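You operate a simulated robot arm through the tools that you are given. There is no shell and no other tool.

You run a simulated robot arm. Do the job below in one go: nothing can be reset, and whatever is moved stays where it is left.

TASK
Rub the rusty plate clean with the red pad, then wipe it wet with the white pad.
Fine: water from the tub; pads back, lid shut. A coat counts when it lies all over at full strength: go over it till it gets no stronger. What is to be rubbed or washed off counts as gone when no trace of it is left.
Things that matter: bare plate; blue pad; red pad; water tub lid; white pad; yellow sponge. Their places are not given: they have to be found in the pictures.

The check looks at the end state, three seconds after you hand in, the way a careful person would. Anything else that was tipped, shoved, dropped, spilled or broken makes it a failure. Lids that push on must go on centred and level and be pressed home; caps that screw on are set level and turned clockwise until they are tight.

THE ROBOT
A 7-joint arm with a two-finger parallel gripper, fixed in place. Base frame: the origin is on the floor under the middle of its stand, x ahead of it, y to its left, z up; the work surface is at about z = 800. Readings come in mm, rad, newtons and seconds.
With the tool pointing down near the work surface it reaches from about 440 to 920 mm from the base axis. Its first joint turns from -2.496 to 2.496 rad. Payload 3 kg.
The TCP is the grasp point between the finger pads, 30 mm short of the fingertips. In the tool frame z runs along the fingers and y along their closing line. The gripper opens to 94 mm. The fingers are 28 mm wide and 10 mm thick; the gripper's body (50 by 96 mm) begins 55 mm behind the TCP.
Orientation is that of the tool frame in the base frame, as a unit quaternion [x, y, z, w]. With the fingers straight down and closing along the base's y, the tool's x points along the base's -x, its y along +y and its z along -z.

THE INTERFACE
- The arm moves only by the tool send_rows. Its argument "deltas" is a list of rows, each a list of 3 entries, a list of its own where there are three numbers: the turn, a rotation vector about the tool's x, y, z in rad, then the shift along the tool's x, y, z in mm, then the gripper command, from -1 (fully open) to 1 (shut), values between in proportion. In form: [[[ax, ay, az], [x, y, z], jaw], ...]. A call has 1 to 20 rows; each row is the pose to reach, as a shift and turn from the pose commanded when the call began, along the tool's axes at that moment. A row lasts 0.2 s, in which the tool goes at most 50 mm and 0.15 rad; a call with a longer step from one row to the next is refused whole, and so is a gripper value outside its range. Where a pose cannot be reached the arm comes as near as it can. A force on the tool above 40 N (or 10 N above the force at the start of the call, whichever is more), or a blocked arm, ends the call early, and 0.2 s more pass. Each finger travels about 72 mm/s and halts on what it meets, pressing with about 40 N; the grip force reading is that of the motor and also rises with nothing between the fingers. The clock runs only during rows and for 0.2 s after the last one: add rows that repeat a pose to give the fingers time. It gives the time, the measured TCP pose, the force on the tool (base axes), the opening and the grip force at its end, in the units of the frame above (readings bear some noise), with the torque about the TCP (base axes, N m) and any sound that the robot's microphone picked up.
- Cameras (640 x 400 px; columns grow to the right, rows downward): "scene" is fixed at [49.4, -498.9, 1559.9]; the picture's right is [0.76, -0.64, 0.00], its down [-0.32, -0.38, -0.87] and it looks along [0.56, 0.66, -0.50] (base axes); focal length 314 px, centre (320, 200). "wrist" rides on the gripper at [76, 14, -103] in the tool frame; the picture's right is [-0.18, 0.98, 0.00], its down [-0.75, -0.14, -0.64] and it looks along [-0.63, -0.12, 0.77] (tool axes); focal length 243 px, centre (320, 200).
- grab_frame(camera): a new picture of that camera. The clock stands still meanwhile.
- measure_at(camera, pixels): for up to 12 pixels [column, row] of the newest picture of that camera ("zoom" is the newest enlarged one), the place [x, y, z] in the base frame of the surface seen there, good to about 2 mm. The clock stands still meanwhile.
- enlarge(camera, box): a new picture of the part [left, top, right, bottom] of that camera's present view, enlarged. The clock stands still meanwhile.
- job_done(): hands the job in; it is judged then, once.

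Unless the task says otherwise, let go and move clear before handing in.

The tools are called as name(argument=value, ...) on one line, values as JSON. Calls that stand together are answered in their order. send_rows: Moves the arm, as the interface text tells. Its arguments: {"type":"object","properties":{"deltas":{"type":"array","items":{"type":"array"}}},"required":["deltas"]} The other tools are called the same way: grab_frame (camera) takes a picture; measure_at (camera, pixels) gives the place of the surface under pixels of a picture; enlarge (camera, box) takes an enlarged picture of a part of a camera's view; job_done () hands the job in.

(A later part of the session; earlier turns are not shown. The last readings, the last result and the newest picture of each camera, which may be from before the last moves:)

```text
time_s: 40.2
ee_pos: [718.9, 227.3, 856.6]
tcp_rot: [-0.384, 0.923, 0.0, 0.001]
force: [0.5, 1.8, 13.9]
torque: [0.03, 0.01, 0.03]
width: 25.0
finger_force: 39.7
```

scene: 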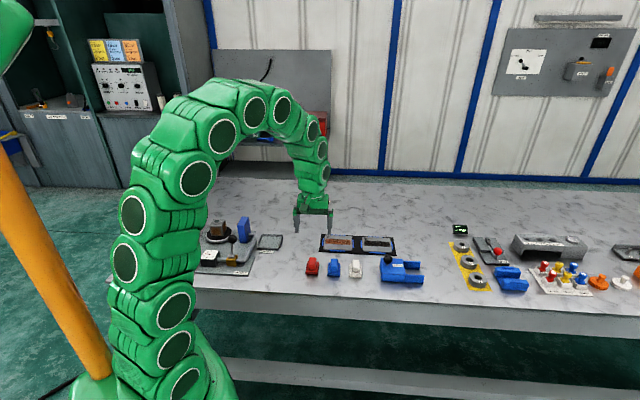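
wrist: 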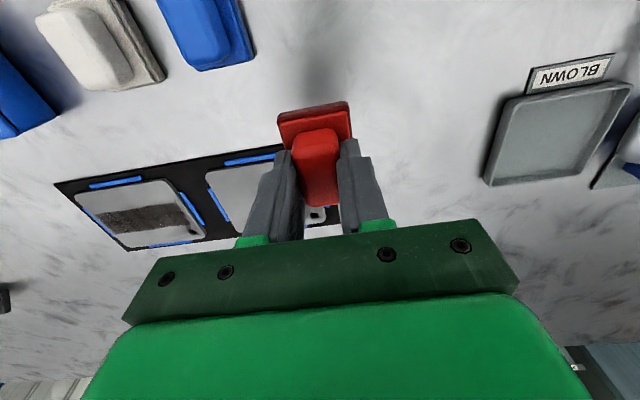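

Contact force is 14 N. I'll stroke slowly from the −u end to the +u end and back.

send_rows(deltas=[[[0, 0, 0], [0, 5, 0], 1], [[0, 0, 0], [0, -5, 0], 1], [[0, 0, 0], [0, -14, 0], 1], [[0, 0, 0], [0, -5, 0], 1], [[0, 0, 0], [0, 5, 0], 1], [[0, 0, 0], [0, -5, 0], 1], [[0, 0, 0], [0, -14, 0], 1], [[0, 0, 0], [0, -23, 0], 1], [[0, 0, 0], [0, -32, 0], 1], [[0, 0, 0], [0, -41, 0], 1], [[0, 0, 0], [0, -50, 0], 1], [[0, 0, 0], [0, -58, 0], 1], [[0, 0, 0], [0, -50, 0], 1], [[0, 0, 0], [0, -41, 0], 1], [[0, 0, 0], [0, -32, 0], 1], [[0, 0, 0], [0, -32, 0], 1]])

enlarge(camera="scene", box=[290, 210, 386, 270])

```text
time_s: 43.6
ee_pos: [743.1, 205.7, 856.1]
tcp_rot: [-0.384, 0.924, 0.001, 0.001]
force: [6.4, -4.4, 19.0]
torque: [-0.23, -0.2, 0.05]
width: 24.7
finger_force: 39.9
```

```text
6.67 times, centred on (338, 240) of scene
```

zoom: 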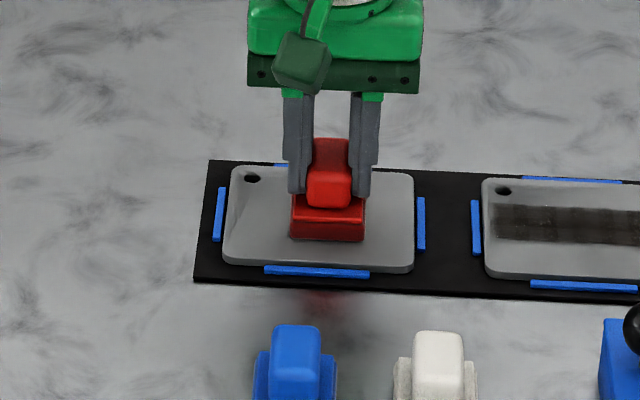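

Good pressure all along and the plate stays clean. Now I'll take the red pad back to its home spot.

send_rows(deltas=[[[0, 0, 0], [0, 0, -8], 1], [[0, 0, 0], [0, 0, -22], 1], [[0, 0, 0], [0, 0, -36], 1], [[0, 0, 0], [2, 6, -48], 1], [[0, 0, 0], [12, 20, -50], 1], [[0, 0, 0], [26, 36, -50], 1], [[0, 0, 0], [42, 52, -50], 1], [[0, 0, 0], [58, 66, -50], 1], [[0, 0, 0], [76, 76, -50], 1], [[0, 0, 0], [94, 82, -50], 1], [[0, 0, 0], [112, 86, -50], 1], [[0, 0, 0], [130, 88.5, -50], 1], [[0, 0, 0], [146, 88.5, -50], 1], [[0, 0, 0], [157.1, 88.5, -50], 1], [[0, 0, 0], [157.1, 88.5, -50], 1], [[0, 0, 0], [157.1, 88.5, -50], 1]])

grab_frame(camera="wrist")

enlarge(camera="scene", box=[280, 205, 376, 285])

```text
time_s: 47.0
ee_pos: [568.5, 156.1, 904.9]
tcp_rot: [-0.383, 0.924, 0.001, 0.0]
force: [0.0, 0.2, -0.4]
torque: [-0.01, 0.01, 0.01]
width: 24.6
finger_force: 39.8
```

```text
taken
```

wrist: 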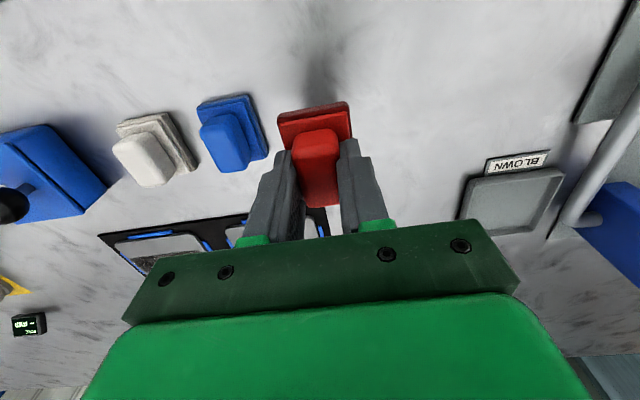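

```text
5.00 times, centred on (328, 245) of scene
```

zoom: 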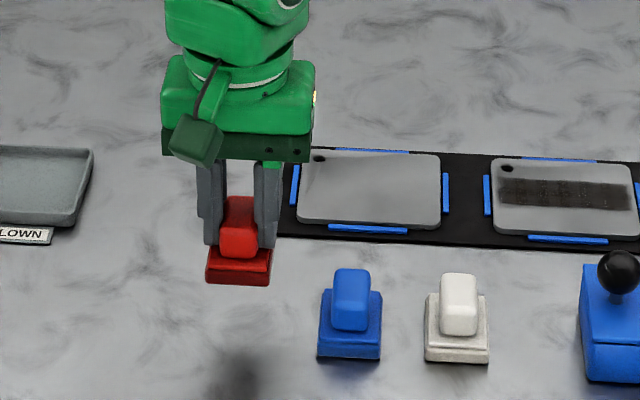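

enlarge(camera="wrist", box=[230, 80, 390, 200])

```text
3.33 times, centred on (310, 140) of wrist
```

zoom: 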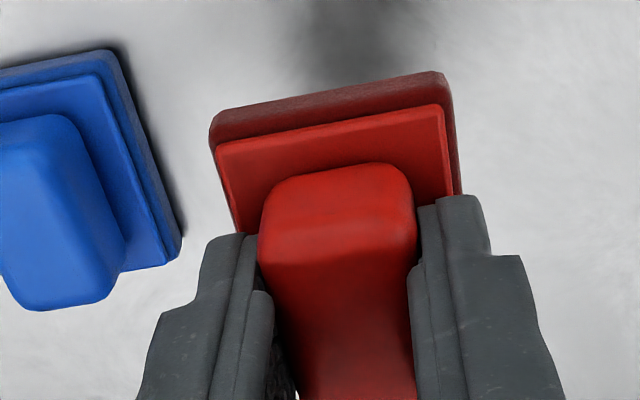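

measure_at(camera="zoom", pixels=[[222, 152], [440, 110], [265, 240], [410, 240], [340, 230], [330, 190], [214, 120], [445, 78]])

```text
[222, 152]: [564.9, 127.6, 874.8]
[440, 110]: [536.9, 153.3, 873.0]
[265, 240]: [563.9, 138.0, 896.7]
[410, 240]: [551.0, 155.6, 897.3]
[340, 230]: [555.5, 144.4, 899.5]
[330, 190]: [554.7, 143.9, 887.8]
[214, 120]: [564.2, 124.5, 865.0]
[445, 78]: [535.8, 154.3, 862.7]
```

The held pad's base corners (564.9,127.6) and (536.9,153.3) match the home readings within about 1 mm. I'll lower it about 56.5 mm onto the table and check the contact force.

send_rows(deltas=[[[0, 0, 0], [0, 0, 15], 1], [[0, 0, 0], [0, 0, 32], 1], [[0, 0, 0], [0, 0, 46], 1], [[0, 0, 0], [0, 0, 53], 1], [[0, 0, 0], [0, 0, 55.5], 1], [[0, 0, 0], [0, 0, 56.5], 1], [[0, 0, 0], [0, 0, 56.5], 1]])

```text
time_s: 48.6
ee_pos: [568.9, 156.5, 850.0]
tcp_rot: [-0.384, 0.923, 0.001, 0.0]
force: [-0.5, 0.9, -0.6]
torque: [0.03, 0.01, 0.03]
width: 24.8
finger_force: 39.9
```

send_rows(deltas=[[[0, 0, 0], [0, 0, 0.8], 1], [[0, 0, 0], [0, 0, 1.6], 1], [[0, 0, 0], [0, 0, 1.6], 1]])

```text
time_s: 49.4
ee_pos: [566.3, 156.0, 848.1]
tcp_rot: [-0.383, 0.924, 0.001, 0.0]
force: [-0.1, -0.1, 0.4]
torque: [-0.02, 0.01, -0.01]
width: 24.9
finger_force: 40.7
```

send_rows(deltas=[[[0, 0, 0], [0, 0, 0.6], 1], [[0, 0, 0], [0, 0, 1.0], 1], [[0, 0, 0], [0, 0, 1.0], 1]])

```text
time_s: 50.2
ee_pos: [568.4, 156.7, 847.0]
tcp_rot: [-0.383, 0.924, 0.001, 0.001]
force: [1.5, -0.6, 6.5]
torque: [-0.07, -0.09, 0.02]
width: 24.7
finger_force: 40.4
```

The pad is down (6.5 N). I'll open the fingers and rise straight up.

send_rows(deltas=[[[0, 0, 0], [0, 0, 0], 0.35], [[0, 0, 0], [0, 0, 0], 0], [[0, 0, 0], [0, 0, 0], -0.064], [[0, 0, 0], [0, 0, -1], -0.064], [[0, 0, 0], [0, 0, -20], -0.064], [[0, 0, 0], [0, 0, -60], -0.064], [[0, 0, 0], [0, 0, -100], -0.064], [[0, 0, 0], [0, 0, -100], -0.064]])

grab_frame(camera="wrist")

enlarge(camera="scene", box=[290, 225, 386, 285])

```text
time_s: 52.0
ee_pos: [568.4, 156.0, 947.4]
tcp_rot: [-0.384, 0.924, 0.001, -0.001]
force: [-0.4, 0.0, -1.7]
torque: [0.02, 0.0, 0.03]
width: 49.9
finger_force: 0.0
```

```text
taken
```

wrist: 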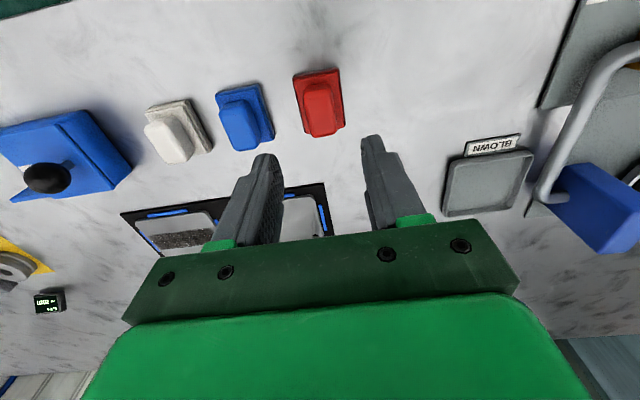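

```text
6.67 times, centred on (338, 255) of scene
```

zoom: 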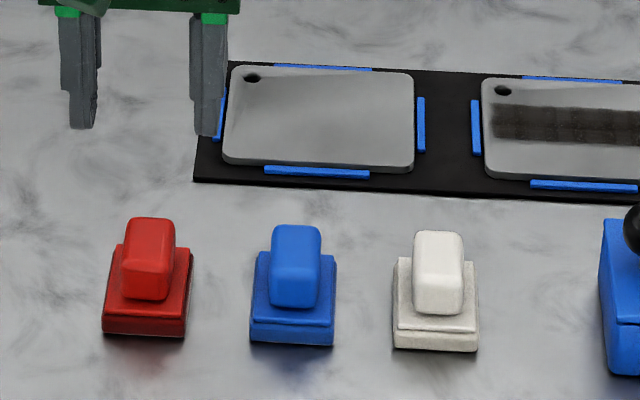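

Red pad is home. Next I'll move above the water tub to examine the lid and knob.

send_rows(deltas=[[[0, 0, 0], [-2, -20, -30], -0.064], [[0, 0, 0], [-4, -60, -53], -0.064], [[0, 0, 0], [-6, -105, -53], -0.064], [[0, 0, 0], [-8, -150, -53], -0.064], [[0, 0, 0], [-10, -195, -53], -0.064], [[0, 0, 0], [-11, -240, -53], -0.064], [[0, 0, 0], [-11, -267, -53], -0.064], [[0, 0, 0], [-11, -267, -53], -0.064]])

grab_frame(camera="wrist")

enlarge(camera="wrist", box=[200, 30, 440, 180])

```text
time_s: 53.8
ee_pos: [765.3, -25.1, 999.2]
tcp_rot: [-0.383, 0.924, 0.001, 0.0]
force: [-0.2, -0.5, 0.0]
torque: [-0.02, 0.0, -0.02]
width: 50.3
finger_force: 0.1
```

```text
taken
```

wrist: 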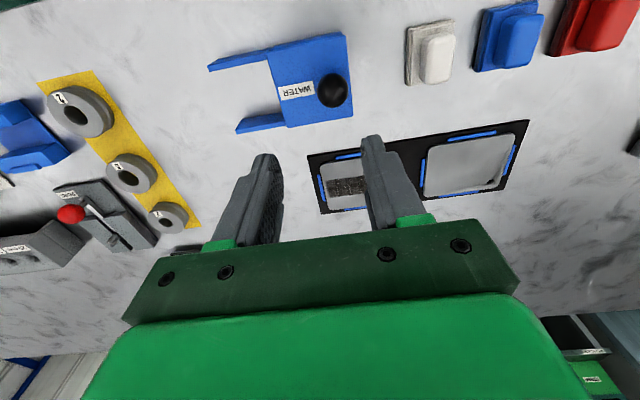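

```text
2.67 times, centred on (320, 105) of wrist
```

zoom: 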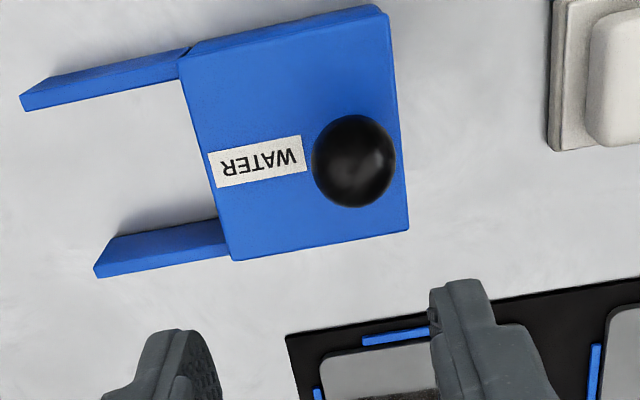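

measure_at(camera="zoom", pixels=[[353, 160], [318, 160], [390, 160], [353, 120], [353, 200], [185, 60], [380, 14], [405, 228], [235, 255], [25, 100], [100, 268], [225, 225]])

enlarge(camera="scene", box=[375, 245, 431, 285])

```text
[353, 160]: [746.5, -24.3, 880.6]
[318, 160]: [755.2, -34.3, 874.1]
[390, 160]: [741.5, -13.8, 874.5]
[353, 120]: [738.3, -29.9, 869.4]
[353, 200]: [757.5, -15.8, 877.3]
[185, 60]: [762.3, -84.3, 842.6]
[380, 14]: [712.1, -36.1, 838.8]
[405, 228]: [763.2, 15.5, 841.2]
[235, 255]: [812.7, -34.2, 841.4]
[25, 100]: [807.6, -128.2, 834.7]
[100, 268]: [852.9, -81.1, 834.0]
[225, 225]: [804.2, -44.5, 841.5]
```

```text
10.00 times, centred on (403, 265) of scene
```

zoom: 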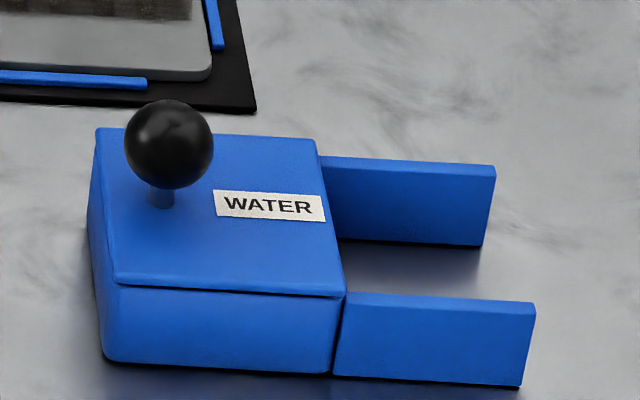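

The knob is a ball of about 26 mm centred near (748,-22.5,868), with rails past the +u edge at rim height, so the lid should slide along +u. I'll line up above the knob.

send_rows(deltas=[[[0, 0, 0], [5, 7, 30], -0.064], [[0, 0, 0], [10, 13.7, 60], -0.064], [[0, 0, 0], [10, 13.7, 80], -0.064], [[0, 0, 0], [10, 13.7, 80], -0.064]])

enlarge(camera="wrist", box=[200, 30, 440, 180])

enlarge(camera="scene", box=[360, 200, 456, 285])

```text
time_s: 54.8
ee_pos: [749.6, -22.2, 918.3]
tcp_rot: [-0.383, 0.924, 0.001, 0.0]
force: [0.7, 0.3, 0.2]
torque: [-0.01, 0.01, -0.01]
width: 50.0
finger_force: 0.1
```

```text
2.67 times, centred on (320, 105) of wrist
```

zoom: 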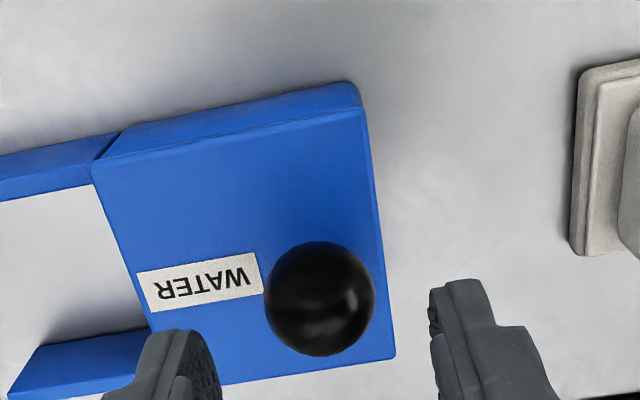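

```text
4.71 times, centred on (408, 242) of scene
```

zoom: 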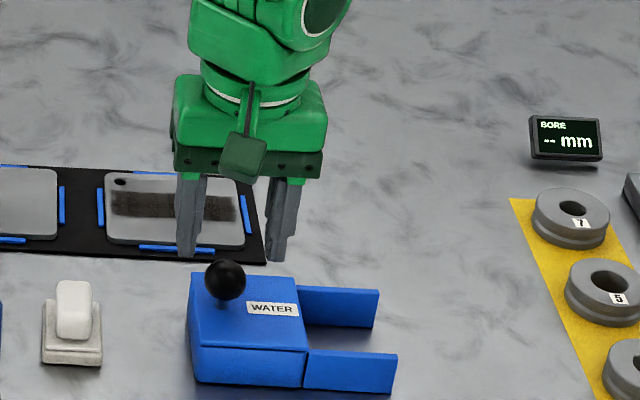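

The knob sits midway between the fingertips. I'll lower to z≈873 and close on it.

send_rows(deltas=[[[0, 0, 0], [0.7, 0, 20], -0.064], [[0, 0, 0], [0.7, 0, 38], -0.064], [[0, 0, 0], [0.7, 0, 45], -0.064], [[0, 0, 0], [0.7, 0, 45], -0.064], [[0, 0, 0], [0.7, 0, 45], 0.2], [[0, 0, 0], [0.7, 0, 45], 0.5], [[0, 0, 0], [0.7, 0, 45], 1], [[0, 0, 0], [0.7, 0, 45], 1]])

grab_frame(camera="wrist")

enlarge(camera="scene", box=[360, 220, 440, 285])

```text
time_s: 56.6
ee_pos: [748.1, -22.8, 874.2]
tcp_rot: [-0.383, 0.924, 0.0, 0.0]
force: [13.7, -8.2, -3.6]
torque: [0.05, -0.24, -0.02]
width: 28.7
finger_force: 45.2
```

```text
taken
```

wrist: 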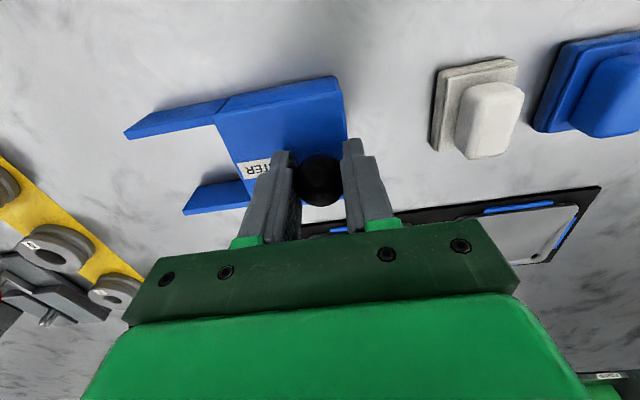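

```text
6.15 times, centred on (400, 252) of scene
```

zoom: 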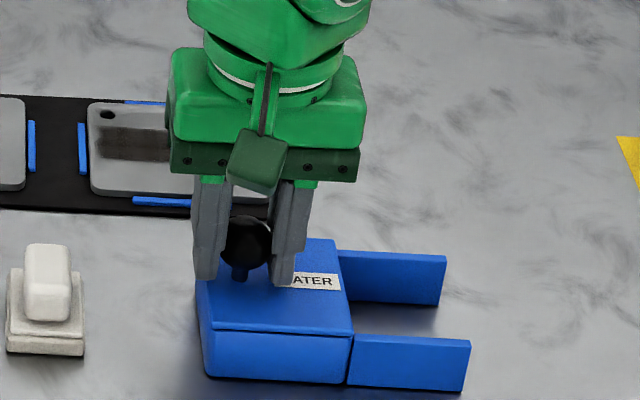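

Gripped at 28.7 mm; the reaction shows the lid is stopped toward −u. I'll pull gently along +u a few mm and watch the force.

send_rows(deltas=[[[0, 0, 0], [0, -2, 0], 1], [[0, 0, 0], [0, -4, 0], 1], [[0, 0, 0], [0, -6, 0], 1], [[0, 0, 0], [0, -8, 0], 1], [[0, 0, 0], [0, -8, 0], 1]])

enlarge(camera="scene", box=[360, 220, 440, 285])

```text
time_s: 57.8
ee_pos: [753.8, -28.4, 875.8]
tcp_rot: [-0.384, 0.923, 0.001, 0.0]
force: [3.1, 3.7, -0.8]
torque: [-0.06, 0.24, 0.03]
width: 28.9
finger_force: 44.8
```

```text
6.15 times, centred on (400, 252) of scene
```

zoom: 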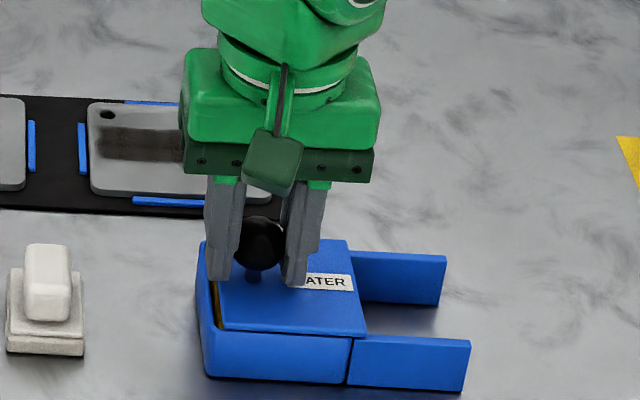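

The lid slides, and something yellow (the sponge) shows inside at (212,310). I'll keep sliding slowly.

send_rows(deltas=[[[0, 0, 0], [0, -6, 0], 1], [[0, 0, 0], [0, -13, 0], 1], [[0, 0, 0], [0, -20, 0], 1], [[0, 0, 0], [0, -27, 0], 1], [[0, 0, 0], [0, -34, 0], 1], [[0, 0, 0], [0, -40, 0], 1], [[0, 0, 0], [0, -45, 0], 1], [[0, 0, 0], [0, -50, 0], 1], [[0, 0, 0], [0, -50, 0], 1]])

enlarge(camera="scene", box=[370, 220, 450, 285])

grab_frame(camera="wrist")

```text
time_s: 59.8
ee_pos: [789.0, -64.4, 874.5]
tcp_rot: [-0.382, 0.924, 0.001, -0.001]
force: [-4.1, -3.0, -5.2]
torque: [-0.32, 0.41, 0.01]
width: 28.9
finger_force: 45.0
```

```text
6.15 times, centred on (410, 252) of scene
```

zoom: 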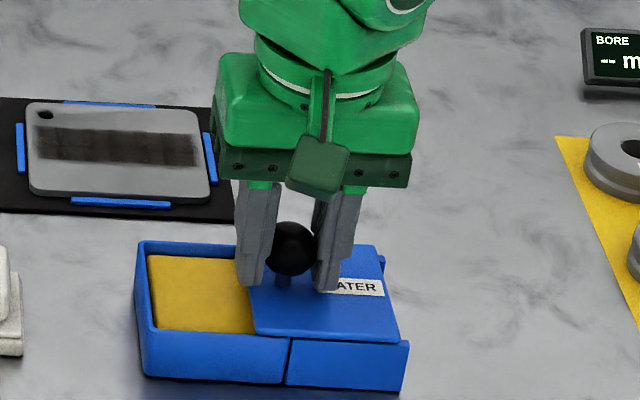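

```text
taken
```

wrist: 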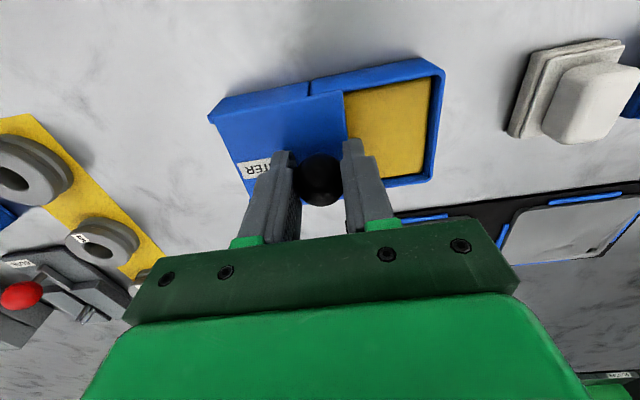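

The lid is about 58 mm open and the yellow sponge fills the tub. I'll nudge a few mm more to see whether it stops.

send_rows(deltas=[[[0, 0, 0], [0, -2, 0], 1], [[0, 0, 0], [0, -4, 0], 1], [[0, 0, 0], [0, -6, 0], 1], [[0, 0, 0], [0, -6, 0], 1]])

enlarge(camera="scene", box=[370, 220, 450, 285])

enlarge(camera="wrist", box=[200, 40, 460, 220])

```text
time_s: 60.8
ee_pos: [793.8, -67.1, 875.2]
tcp_rot: [-0.383, 0.924, 0.001, 0.0]
force: [-4.8, -4.1, -5.7]
torque: [0.05, 0.02, -0.04]
width: 28.6
finger_force: 44.9
```

```text
6.15 times, centred on (410, 252) of scene
```

zoom: 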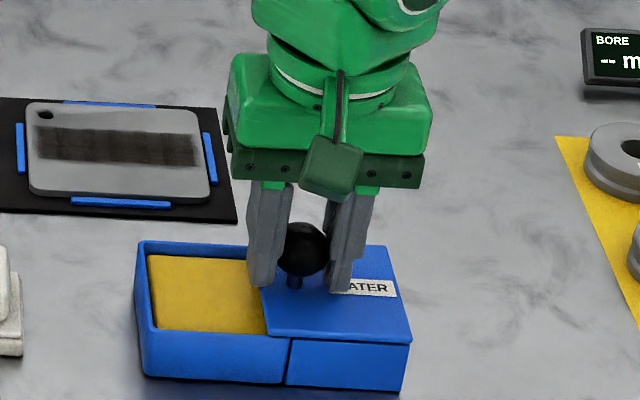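

```text
2.22 times, centred on (330, 130) of wrist
```

zoom: 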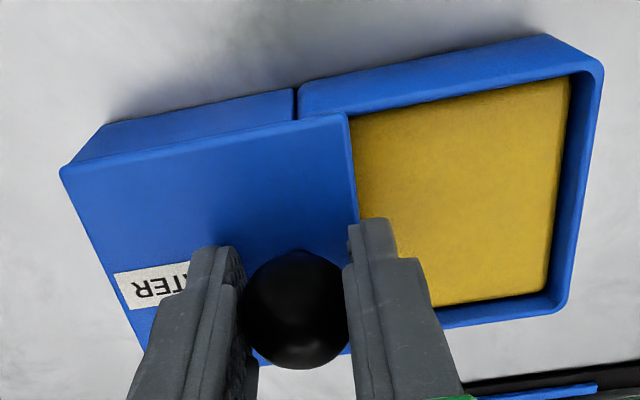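

measure_at(camera="zoom", pixels=[[352, 118], [565, 80], [548, 290], [440, 300], [480, 190], [400, 150], [580, 75], [560, 310], [345, 110], [600, 70], [430, 320], [530, 260]])

enlarge(camera="scene", box=[378, 240, 426, 280])

```text
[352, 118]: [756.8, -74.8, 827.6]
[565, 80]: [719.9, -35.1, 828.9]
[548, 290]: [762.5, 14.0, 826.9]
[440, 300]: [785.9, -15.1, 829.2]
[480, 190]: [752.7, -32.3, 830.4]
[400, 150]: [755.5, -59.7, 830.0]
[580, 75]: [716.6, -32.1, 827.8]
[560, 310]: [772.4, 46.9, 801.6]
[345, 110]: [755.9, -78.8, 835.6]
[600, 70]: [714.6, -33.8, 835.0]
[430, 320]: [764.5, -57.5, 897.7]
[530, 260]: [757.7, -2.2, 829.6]
```

```text
10.00 times, centred on (402, 260) of scene
```

zoom: 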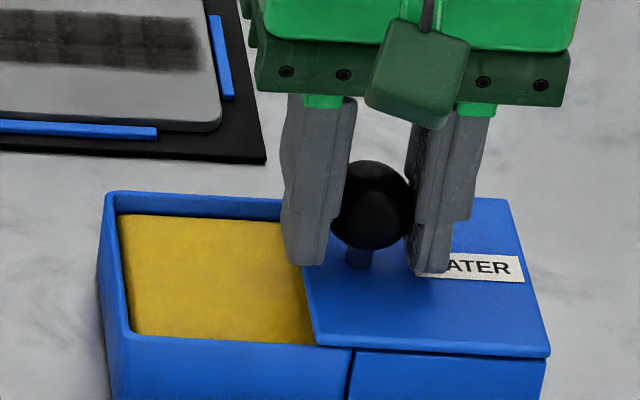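

Sponge top is z≈829.5 and the opening is about 57 mm in u by 65 mm in v, centred near (760.8,-30.4). I'll let go of the knob, rise, and move over the white pad.

send_rows(deltas=[[[0, 0, 0], [0, 0, 0], 0.3], [[0, 0, 0], [0, 0, 0], -0.064], [[0, 0, 0], [0, 0, 0], -0.064], [[0, 0, 0], [0, 0, -15], -0.064], [[0, 0, 0], [0, 0, -45], -0.064], [[0, 0, 0], [0, 0, -72], -0.064], [[0, 0, 0], [4, 42, -72], -0.064], [[0, 0, 0], [8, 84, -72], -0.064], [[0, 0, 0], [12, 126, -72], -0.064], [[0, 0, 0], [14.8, 169, -72], -0.064], [[0, 0, 0], [14.8, 169, -72], -0.064]])

grab_frame(camera="wrist")

enlarge(camera="wrist", box=[230, 50, 410, 170])

enlarge(camera="scene", box=[340, 220, 436, 285])

```text
time_s: 63.2
ee_pos: [664.1, 41.9, 944.6]
tcp_rot: [-0.383, 0.924, 0.001, -0.001]
force: [-0.2, 0.9, -0.7]
torque: [0.0, -0.01, -0.02]
width: 50.3
finger_force: 0.0
```

```text
taken
```

wrist: 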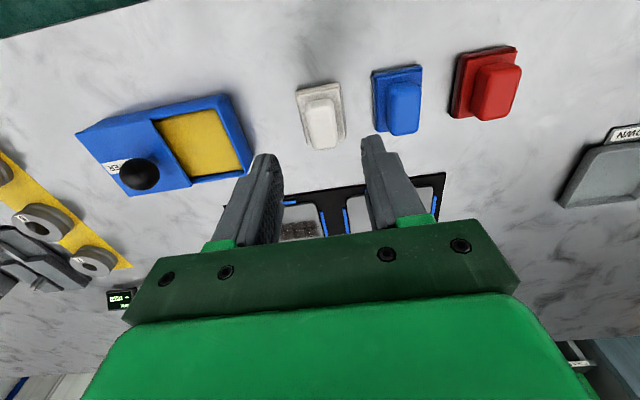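

```text
3.33 times, centred on (320, 110) of wrist
```

zoom: 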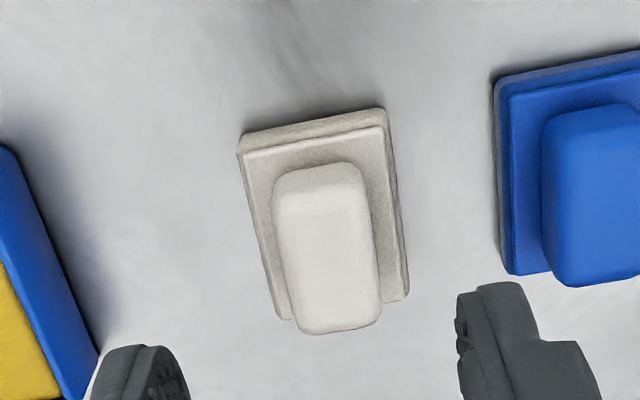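

```text
6.15 times, centred on (388, 252) of scene
```

zoom: 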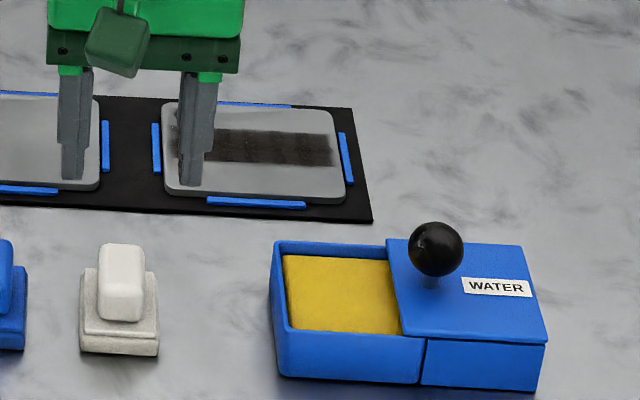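

enlarge(camera="wrist", box=[230, 50, 410, 170])

measure_at(camera="zoom", pixels=[[247, 158], [384, 130], [405, 295], [285, 315], [278, 200], [362, 190], [376, 310], [300, 325], [325, 250], [286, 260], [372, 250]])

```text
3.33 times, centred on (320, 110) of wrist
```

zoom: 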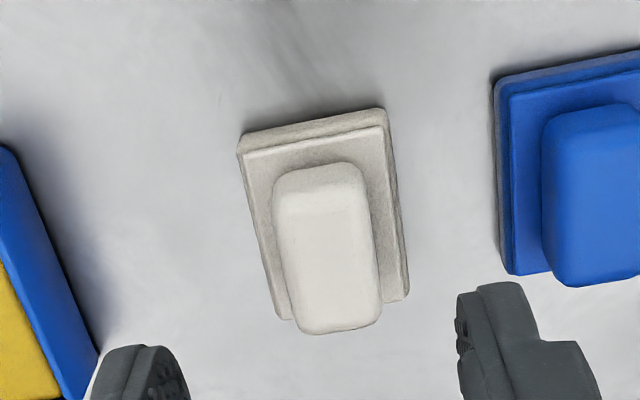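

```text
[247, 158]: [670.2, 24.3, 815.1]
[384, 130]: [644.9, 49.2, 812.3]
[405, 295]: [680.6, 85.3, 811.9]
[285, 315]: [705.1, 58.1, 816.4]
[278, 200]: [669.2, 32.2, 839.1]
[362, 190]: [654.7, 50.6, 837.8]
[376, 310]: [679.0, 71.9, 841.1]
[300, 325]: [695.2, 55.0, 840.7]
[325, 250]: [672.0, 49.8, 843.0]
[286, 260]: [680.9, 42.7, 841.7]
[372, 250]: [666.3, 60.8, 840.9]
```

White pad's base centre is about (675,54), same height as the red one. I'll move over it, lower to z≈848 and grip.

send_rows(deltas=[[[0, 0, 0], [-10, 0.5, 10], -0.064], [[0, 0, 0], [-15.5, 0.5, 35], -0.064], [[0, 0, 0], [-15.5, 0.5, 60], -0.064], [[0, 0, 0], [-15.5, 0.5, 60], -0.064]])

enlarge(camera="wrist", box=[230, 50, 410, 170])

```text
time_s: 64.2
ee_pos: [674.6, 53.9, 886.9]
tcp_rot: [-0.384, 0.923, -0.001, -0.001]
force: [-0.1, -0.4, 0.9]
torque: [0.01, -0.02, 0.0]
width: 49.8
finger_force: 0.1
```

```text
3.33 times, centred on (320, 110) of wrist
```

zoom: 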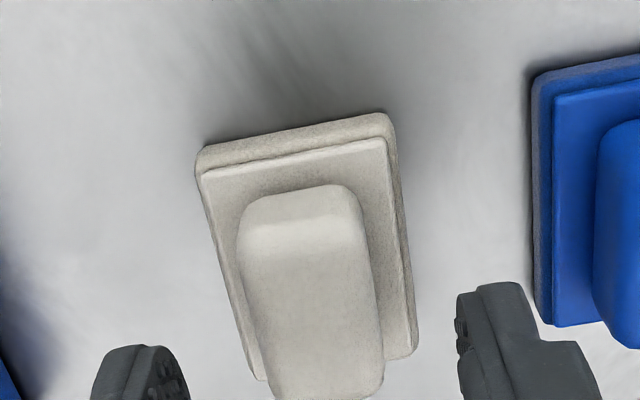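

measure_at(camera="zoom", pixels=[[205, 178], [388, 145], [412, 350], [255, 370], [245, 230], [358, 215], [250, 300], [370, 290], [310, 290]])

send_rows(deltas=[[[0, 0, 0], [0, 0, 15], -0.064], [[0, 0, 0], [0, 0, 30], -0.064], [[0, 0, 0], [0, 0, 39], -0.064], [[0, 0, 0], [0, 0, 39], -0.064]])

```text
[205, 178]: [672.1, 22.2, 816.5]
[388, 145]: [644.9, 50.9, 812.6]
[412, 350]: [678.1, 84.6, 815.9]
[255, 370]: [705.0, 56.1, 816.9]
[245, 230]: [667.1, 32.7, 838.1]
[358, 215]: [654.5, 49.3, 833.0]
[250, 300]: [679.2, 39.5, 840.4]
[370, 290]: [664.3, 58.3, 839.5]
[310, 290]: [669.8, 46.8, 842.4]
```

```text
time_s: 65.2
ee_pos: [673.8, 53.4, 847.9]
tcp_rot: [-0.384, 0.923, 0.0, 0.0]
force: [0.6, -0.7, 0.2]
torque: [0.01, 0.01, -0.01]
width: 49.9
finger_force: 0.1
```

TCP (674,53.4) is right over the white pad's centre (675,53.6). Closing now, then a slow test lift.

send_rows(deltas=[[[0, 0, 0], [0, 0, 0], 0.3], [[0, 0, 0], [0, 0, 0], 0.7], [[0, 0, 0], [0, 0, 0], 1], [[0, 0, 0], [0, 0, 0], 1], [[0, 0, 0], [0, 0, 0], 1], [[0, 0, 0], [0, 0, -2], 1], [[0, 0, 0], [0, 0, -5], 1], [[0, 0, 0], [0, 0, -10], 1], [[0, 0, 0], [0, 0, -16], 1], [[0, 0, 0], [0, 0, -22], 1], [[0, 0, 0], [0, 0, -22], 1]])

enlarge(camera="scene", box=[320, 215, 432, 285])

```text
time_s: 67.6
ee_pos: [672.0, 54.6, 869.8]
tcp_rot: [-0.384, 0.923, 0.002, 0.001]
force: [-0.4, -0.2, -0.4]
torque: [-0.01, 0.03, 0.03]
width: 25.1
finger_force: 39.6
```

```text
5.71 times, centred on (376, 250) of scene
```

zoom: 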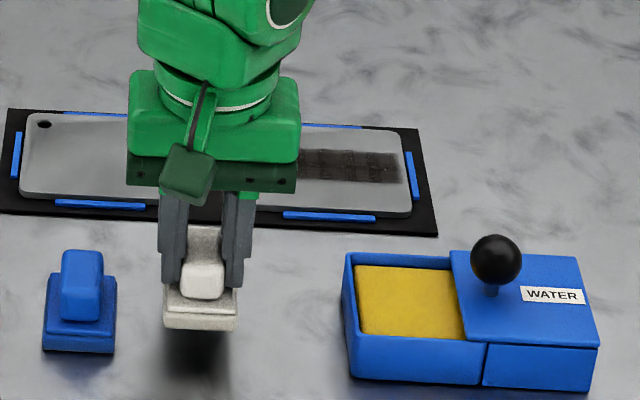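

White pad is up. I'll raise it, carry it along +u, and stop above the sponge opening.

send_rows(deltas=[[[0, 0, 0], [0, 0, -10], 1], [[0, 0, 0], [0, 0, -24], 1], [[0, 0, 0], [0, -6, -36], 1], [[0, 0, 0], [-0.5, -18, -40], 1], [[0, 0, 0], [-1, -34, -40], 1], [[0, 0, 0], [-1.5, -50, -40], 1], [[0, 0, 0], [-2, -66, -40], 1], [[0, 0, 0], [-2.7, -82, -40], 1], [[0, 0, 0], [-2.7, -98, -40], 1], [[0, 0, 0], [-2.7, -112, -40], 1], [[0, 0, 0], [-2.7, -120, -40], 1], [[0, 0, 0], [-2.7, -122.9, -40], 1], [[0, 0, 0], [-2.7, -122.9, -40], 1]])

enlarge(camera="scene", box=[360, 210, 440, 285])

grab_frame(camera="wrist")

```text
time_s: 70.4
ee_pos: [763.0, -32.9, 909.1]
tcp_rot: [-0.383, 0.924, 0.001, 0.0]
force: [-0.2, 1.0, -0.5]
torque: [0.02, -0.03, -0.01]
width: 24.8
finger_force: 40.4
```

```text
5.33 times, centred on (400, 248) of scene
```

zoom: 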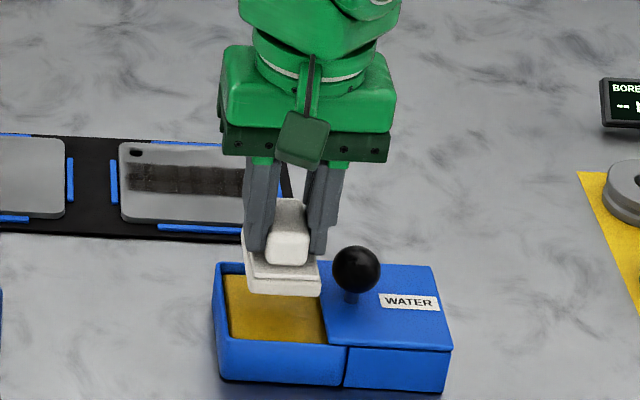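

```text
taken
```

wrist: 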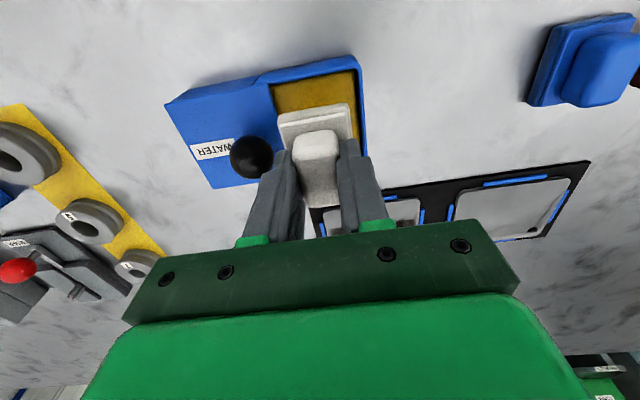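

enlarge(camera="wrist", box=[230, 40, 390, 160])

```text
3.33 times, centred on (310, 100) of wrist
```

zoom: 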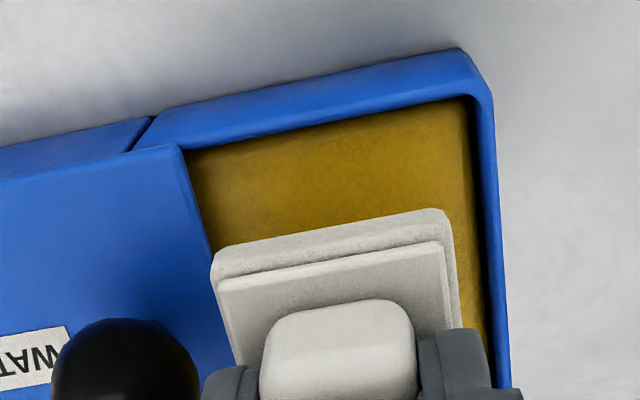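

measure_at(camera="zoom", pixels=[[222, 287], [438, 245], [215, 258], [445, 215], [190, 155], [465, 100], [205, 240], [480, 300], [215, 300], [300, 150]])

```text
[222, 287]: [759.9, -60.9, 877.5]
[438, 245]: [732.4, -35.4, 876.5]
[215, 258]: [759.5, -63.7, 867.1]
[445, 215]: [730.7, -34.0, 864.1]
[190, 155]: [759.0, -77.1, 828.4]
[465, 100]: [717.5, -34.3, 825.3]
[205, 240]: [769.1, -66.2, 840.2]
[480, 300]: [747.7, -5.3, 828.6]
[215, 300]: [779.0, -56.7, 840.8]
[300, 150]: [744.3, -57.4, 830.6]
```

The pad is centred over the opening in u, with about 8.6 mm to spare each side; I'll shift 2 mm toward −v and lower toward the sponge.

send_rows(deltas=[[[0, 0, 0], [2, 0, 8], 1], [[0, 0, 0], [2, 0, 18], 1], [[0, 0, 0], [2, 0, 26], 1], [[0, 0, 0], [2, 0, 30], 1], [[0, 0, 0], [2, 0, 31.5], 1], [[0, 0, 0], [2, 0, 31.5], 1]])

```text
time_s: 71.8
ee_pos: [761.3, -33.9, 877.6]
tcp_rot: [-0.383, 0.924, 0.001, 0.0]
force: [-1.6, 0.0, -0.2]
torque: [0.0, 0.0, 0.0]
width: 24.8
finger_force: 40.1
```

send_rows(deltas=[[[0, 0, 0], [0, 0, 0.7], 1], [[0, 0, 0], [0, 0, 1.4], 1], [[0, 0, 0], [0, 0, 2.0], 1], [[0, 0, 0], [0, 0, 2.0], 1]])

enlarge(camera="scene", box=[360, 220, 440, 285])

```text
time_s: 72.8
ee_pos: [761.7, -33.2, 876.6]
tcp_rot: [-0.384, 0.923, 0.0, 0.001]
force: [-15.8, -1.8, 36.7]
torque: [-0.13, 0.55, 0.01]
width: 24.9
finger_force: 40.3
```

```text
6.15 times, centred on (400, 252) of scene
```

zoom: 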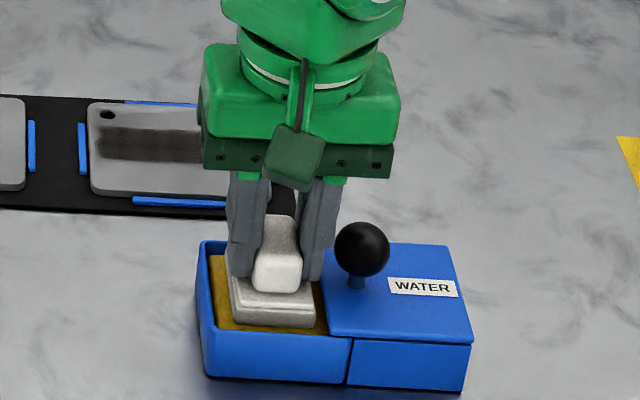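

Firm contact with the sponge (37 N). I'll ease up 1 mm and hold a moment so the pad soaks.

send_rows(deltas=[[[0, 0, 0], [0, 0, -0.9], 1], [[0, 0, 0], [0, 0, -0.9], 1], [[0, 0, 0], [0, 0, -0.9], 1], [[0, 0, 0], [0, 0, -0.9], 1], [[0, 0, 0], [0, 0, -0.9], 1], [[0, 0, 0], [0, 0, -0.9], 1]])

enlarge(camera="scene", box=[370, 230, 426, 275])

```text
time_s: 74.2
ee_pos: [760.8, -34.0, 875.7]
tcp_rot: [-0.383, 0.924, 0.0, 0.0]
force: [5.5, -6.5, 24.9]
torque: [-0.09, -0.32, 0.01]
width: 24.7
finger_force: 39.5
```

```text
8.89 times, centred on (398, 252) of scene
```

zoom: 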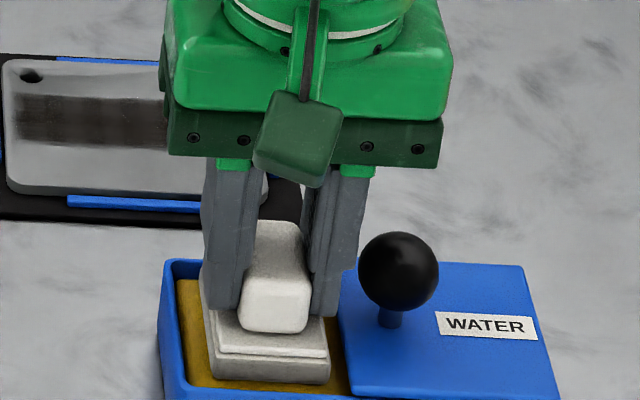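

The pad's lower layer has darkened with water. I'll lift it out slowly and carry it high to the plate.

send_rows(deltas=[[[0, 0, 0], [0, 0, -4], 1], [[0, 0, 0], [0, 0, -12], 1], [[0, 0, 0], [0, 0, -24], 1], [[0, 0, 0], [0, 0, -36], 1], [[0, 0, 0], [-4, 5, -44], 1], [[0, 0, 0], [-15, 18, -45], 1], [[0, 0, 0], [-28, 34, -45], 1], [[0, 0, 0], [-41, 50, -45], 1], [[0, 0, 0], [-54, 66, -45], 1], [[0, 0, 0], [-68, 82, -45], 1], [[0, 0, 0], [-82, 98, -45], 1], [[0, 0, 0], [-96, 114, -45], 1], [[0, 0, 0], [-109, 130, -45], 1], [[0, 0, 0], [-122, 146, -45], 1], [[0, 0, 0], [-135, 162, -45], 1], [[0, 0, 0], [-147, 176, -45], 1], [[0, 0, 0], [-154, 184, -45], 1], [[0, 0, 0], [-155.9, 187, -45], 1], [[0, 0, 0], [-155.9, 187, -45], 1]])

grab_frame(camera="wrist")

enlarge(camera="scene", box=[300, 200, 428, 285])

```text
time_s: 78.2
ee_pos: [737.7, 208.4, 921.8]
tcp_rot: [-0.383, 0.924, 0.002, 0.0]
force: [0.8, -0.9, -0.2]
torque: [-0.01, 0.02, -0.03]
width: 24.9
finger_force: 40.1
```

```text
taken
```

wrist: 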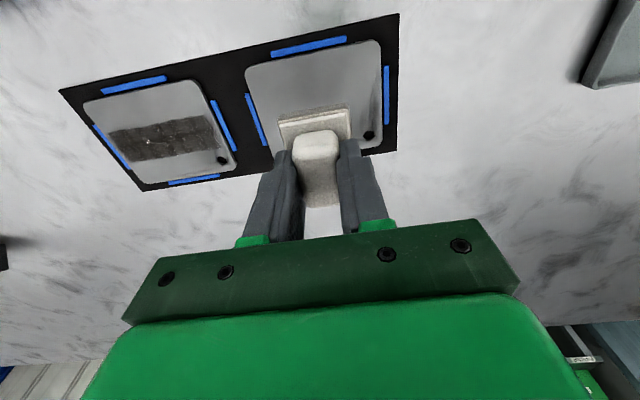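

```text
4.71 times, centred on (364, 242) of scene
```

zoom: 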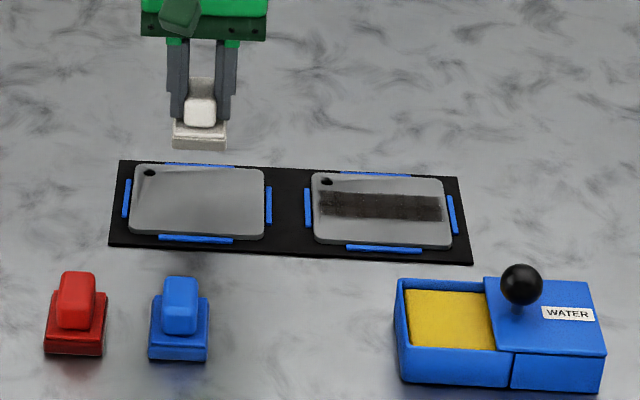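

The wet pad is above the plate. I'll go to the −u/−v corner region and lower to just above contact.

send_rows(deltas=[[[0, 0, 0], [6, 10, 10], 1], [[0, 0, 0], [12, 22, 24], 1], [[0, 0, 0], [18, 32, 38], 1], [[0, 0, 0], [18, 32, 50], 1], [[0, 0, 0], [18, 32, 58], 1], [[0, 0, 0], [18, 32, 62], 1], [[0, 0, 0], [18, 32, 62], 1]])

grab_frame(camera="wrist")

```text
time_s: 79.8
ee_pos: [704.2, 218.9, 860.2]
tcp_rot: [-0.384, 0.923, 0.001, 0.0]
force: [0.3, -0.6, 0.0]
torque: [-0.02, 0.04, -0.06]
width: 24.8
finger_force: 39.7
```

```text
taken
```

wrist: 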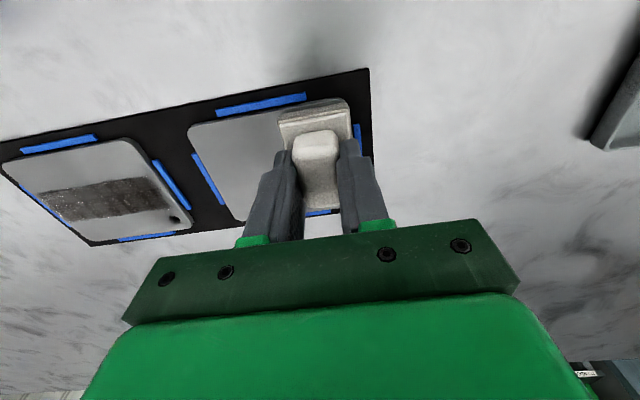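

enlarge(camera="wrist", box=[200, 60, 400, 210])

send_rows(deltas=[[[0, 0, 0], [0, 0, 1.0], 1], [[0, 0, 0], [0, 0, 2.0], 1], [[0, 0, 0], [0, 0, 2.8], 1], [[0, 0, 0], [0, 0, 2.8], 1]])

```text
2.67 times, centred on (300, 135) of wrist
```

zoom: 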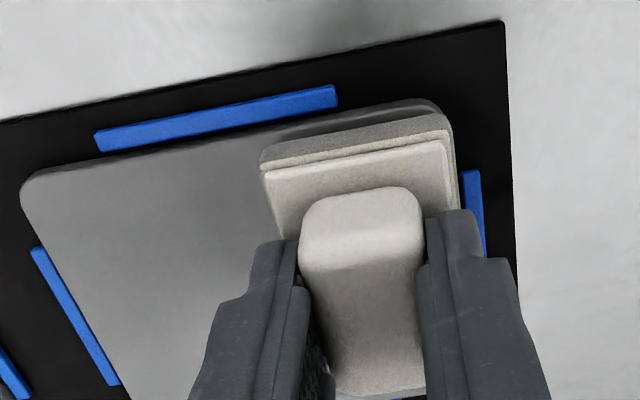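

```text
time_s: 80.8
ee_pos: [703.0, 219.1, 856.7]
tcp_rot: [-0.383, 0.924, 0.001, -0.001]
force: [-0.5, 0.4, -0.6]
torque: [0.01, -0.01, -0.06]
width: 24.9
finger_force: 40.2
```

send_rows(deltas=[[[0, 0, 0], [0, 0, 0.5], 1], [[0, 0, 0], [0, 0, 1.0], 1], [[0, 0, 0], [0, 0, 1.0], 1]])

enlarge(camera="wrist", box=[200, 60, 400, 210])

```text
time_s: 81.6
ee_pos: [702.9, 219.4, 856.8]
tcp_rot: [-0.383, 0.924, 0.001, 0.0]
force: [0.1, -1.5, 5.8]
torque: [0.02, -0.12, -0.05]
width: 24.8
finger_force: 40.0
```

```text
2.67 times, centred on (300, 135) of wrist
```

zoom: 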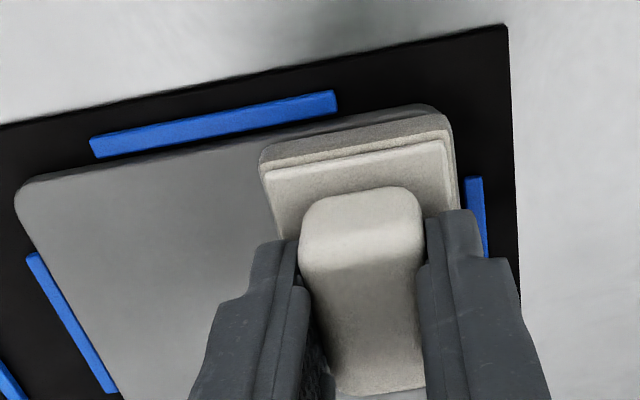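

In contact (5.8 N). The pad edge is about 2 mm short of the plate's −v edge, so I'll shift 3 mm that way and stroke lane 1 along u.

send_rows(deltas=[[[0, 0, 0], [3, 2, 0.3], 1], [[0, 0, 0], [3, -6, 0.3], 1], [[0, 0, 0], [3, -14, 0.3], 1], [[0, 0, 0], [3, -22, 0.3], 1], [[0, 0, 0], [3, -30, 0.3], 1], [[0, 0, 0], [3, -38, 0.2], 1], [[0, 0, 0], [3, -46, 0.2], 1], [[0, 0, 0], [3, -54, 0.1], 1], [[0, 0, 0], [3, -62, 0.1], 1], [[0, 0, 0], [3, -68, 0], 1], [[0, 0, 0], [3, -68, 0], 1]])

enlarge(camera="wrist", box=[240, 20, 480, 200])

enlarge(camera="scene", box=[300, 215, 380, 265])

```text
time_s: 84.0
ee_pos: [750.7, 169.6, 856.3]
tcp_rot: [-0.384, 0.923, 0.001, 0.001]
force: [-4.6, 7.5, 24.6]
torque: [0.31, 0.06, 0.04]
width: 24.9
finger_force: 39.8
```

```text
2.22 times, centred on (360, 110) of wrist
```

zoom: 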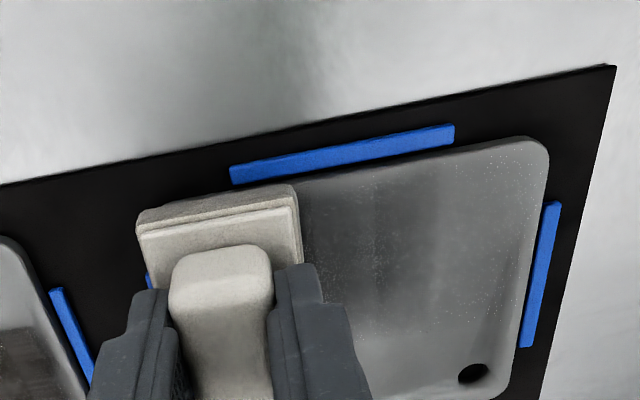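

```text
8.00 times, centred on (340, 240) of scene
```

zoom: 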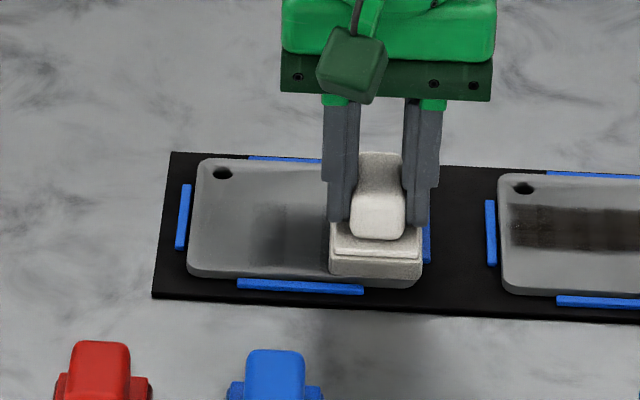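

The stroke is leaving a wet film (darker area and speckles). I'll stroke back along the same lane, with slightly more depth toward the −u end to keep the pressure even.

send_rows(deltas=[[[0, 0, 0], [0, 0, -0.3], 1], [[0, 0, 0], [0, 8, -0.2], 1], [[0, 0, 0], [0, 16, -0.1], 1], [[0, 0, 0], [0, 24, 0.1], 1], [[0, 0, 0], [0, 32, 0.2], 1], [[0, 0, 0], [0, 40, 0.3], 1], [[0, 0, 0], [0, 48, 0.4], 1], [[0, 0, 0], [0, 56, 0.5], 1], [[0, 0, 0], [0, 64, 0.6], 1], [[0, 0, 0], [0, 70, 0.6], 1], [[0, 0, 0], [0, 70, 0.6], 1]])

enlarge(camera="wrist", box=[160, 40, 400, 220])

enlarge(camera="scene", box=[300, 215, 380, 265])

```text
time_s: 86.4
ee_pos: [699.9, 218.4, 855.6]
tcp_rot: [-0.384, 0.923, 0.001, 0.001]
force: [9.2, -10.3, 28.8]
torque: [-0.3, -0.4, -0.06]
width: 24.6
finger_force: 39.3
```

```text
2.22 times, centred on (280, 130) of wrist
```

zoom: 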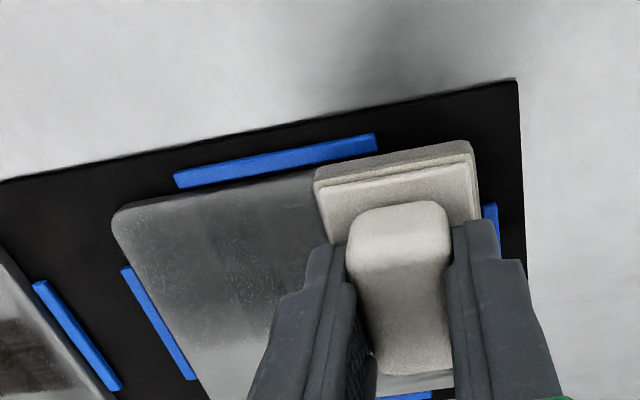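

```text
8.00 times, centred on (340, 240) of scene
```

zoom: 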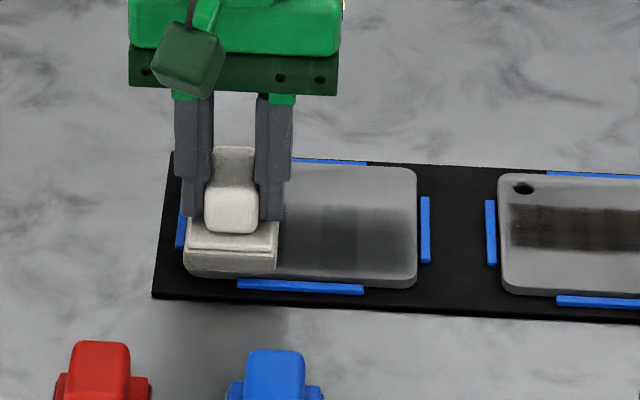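

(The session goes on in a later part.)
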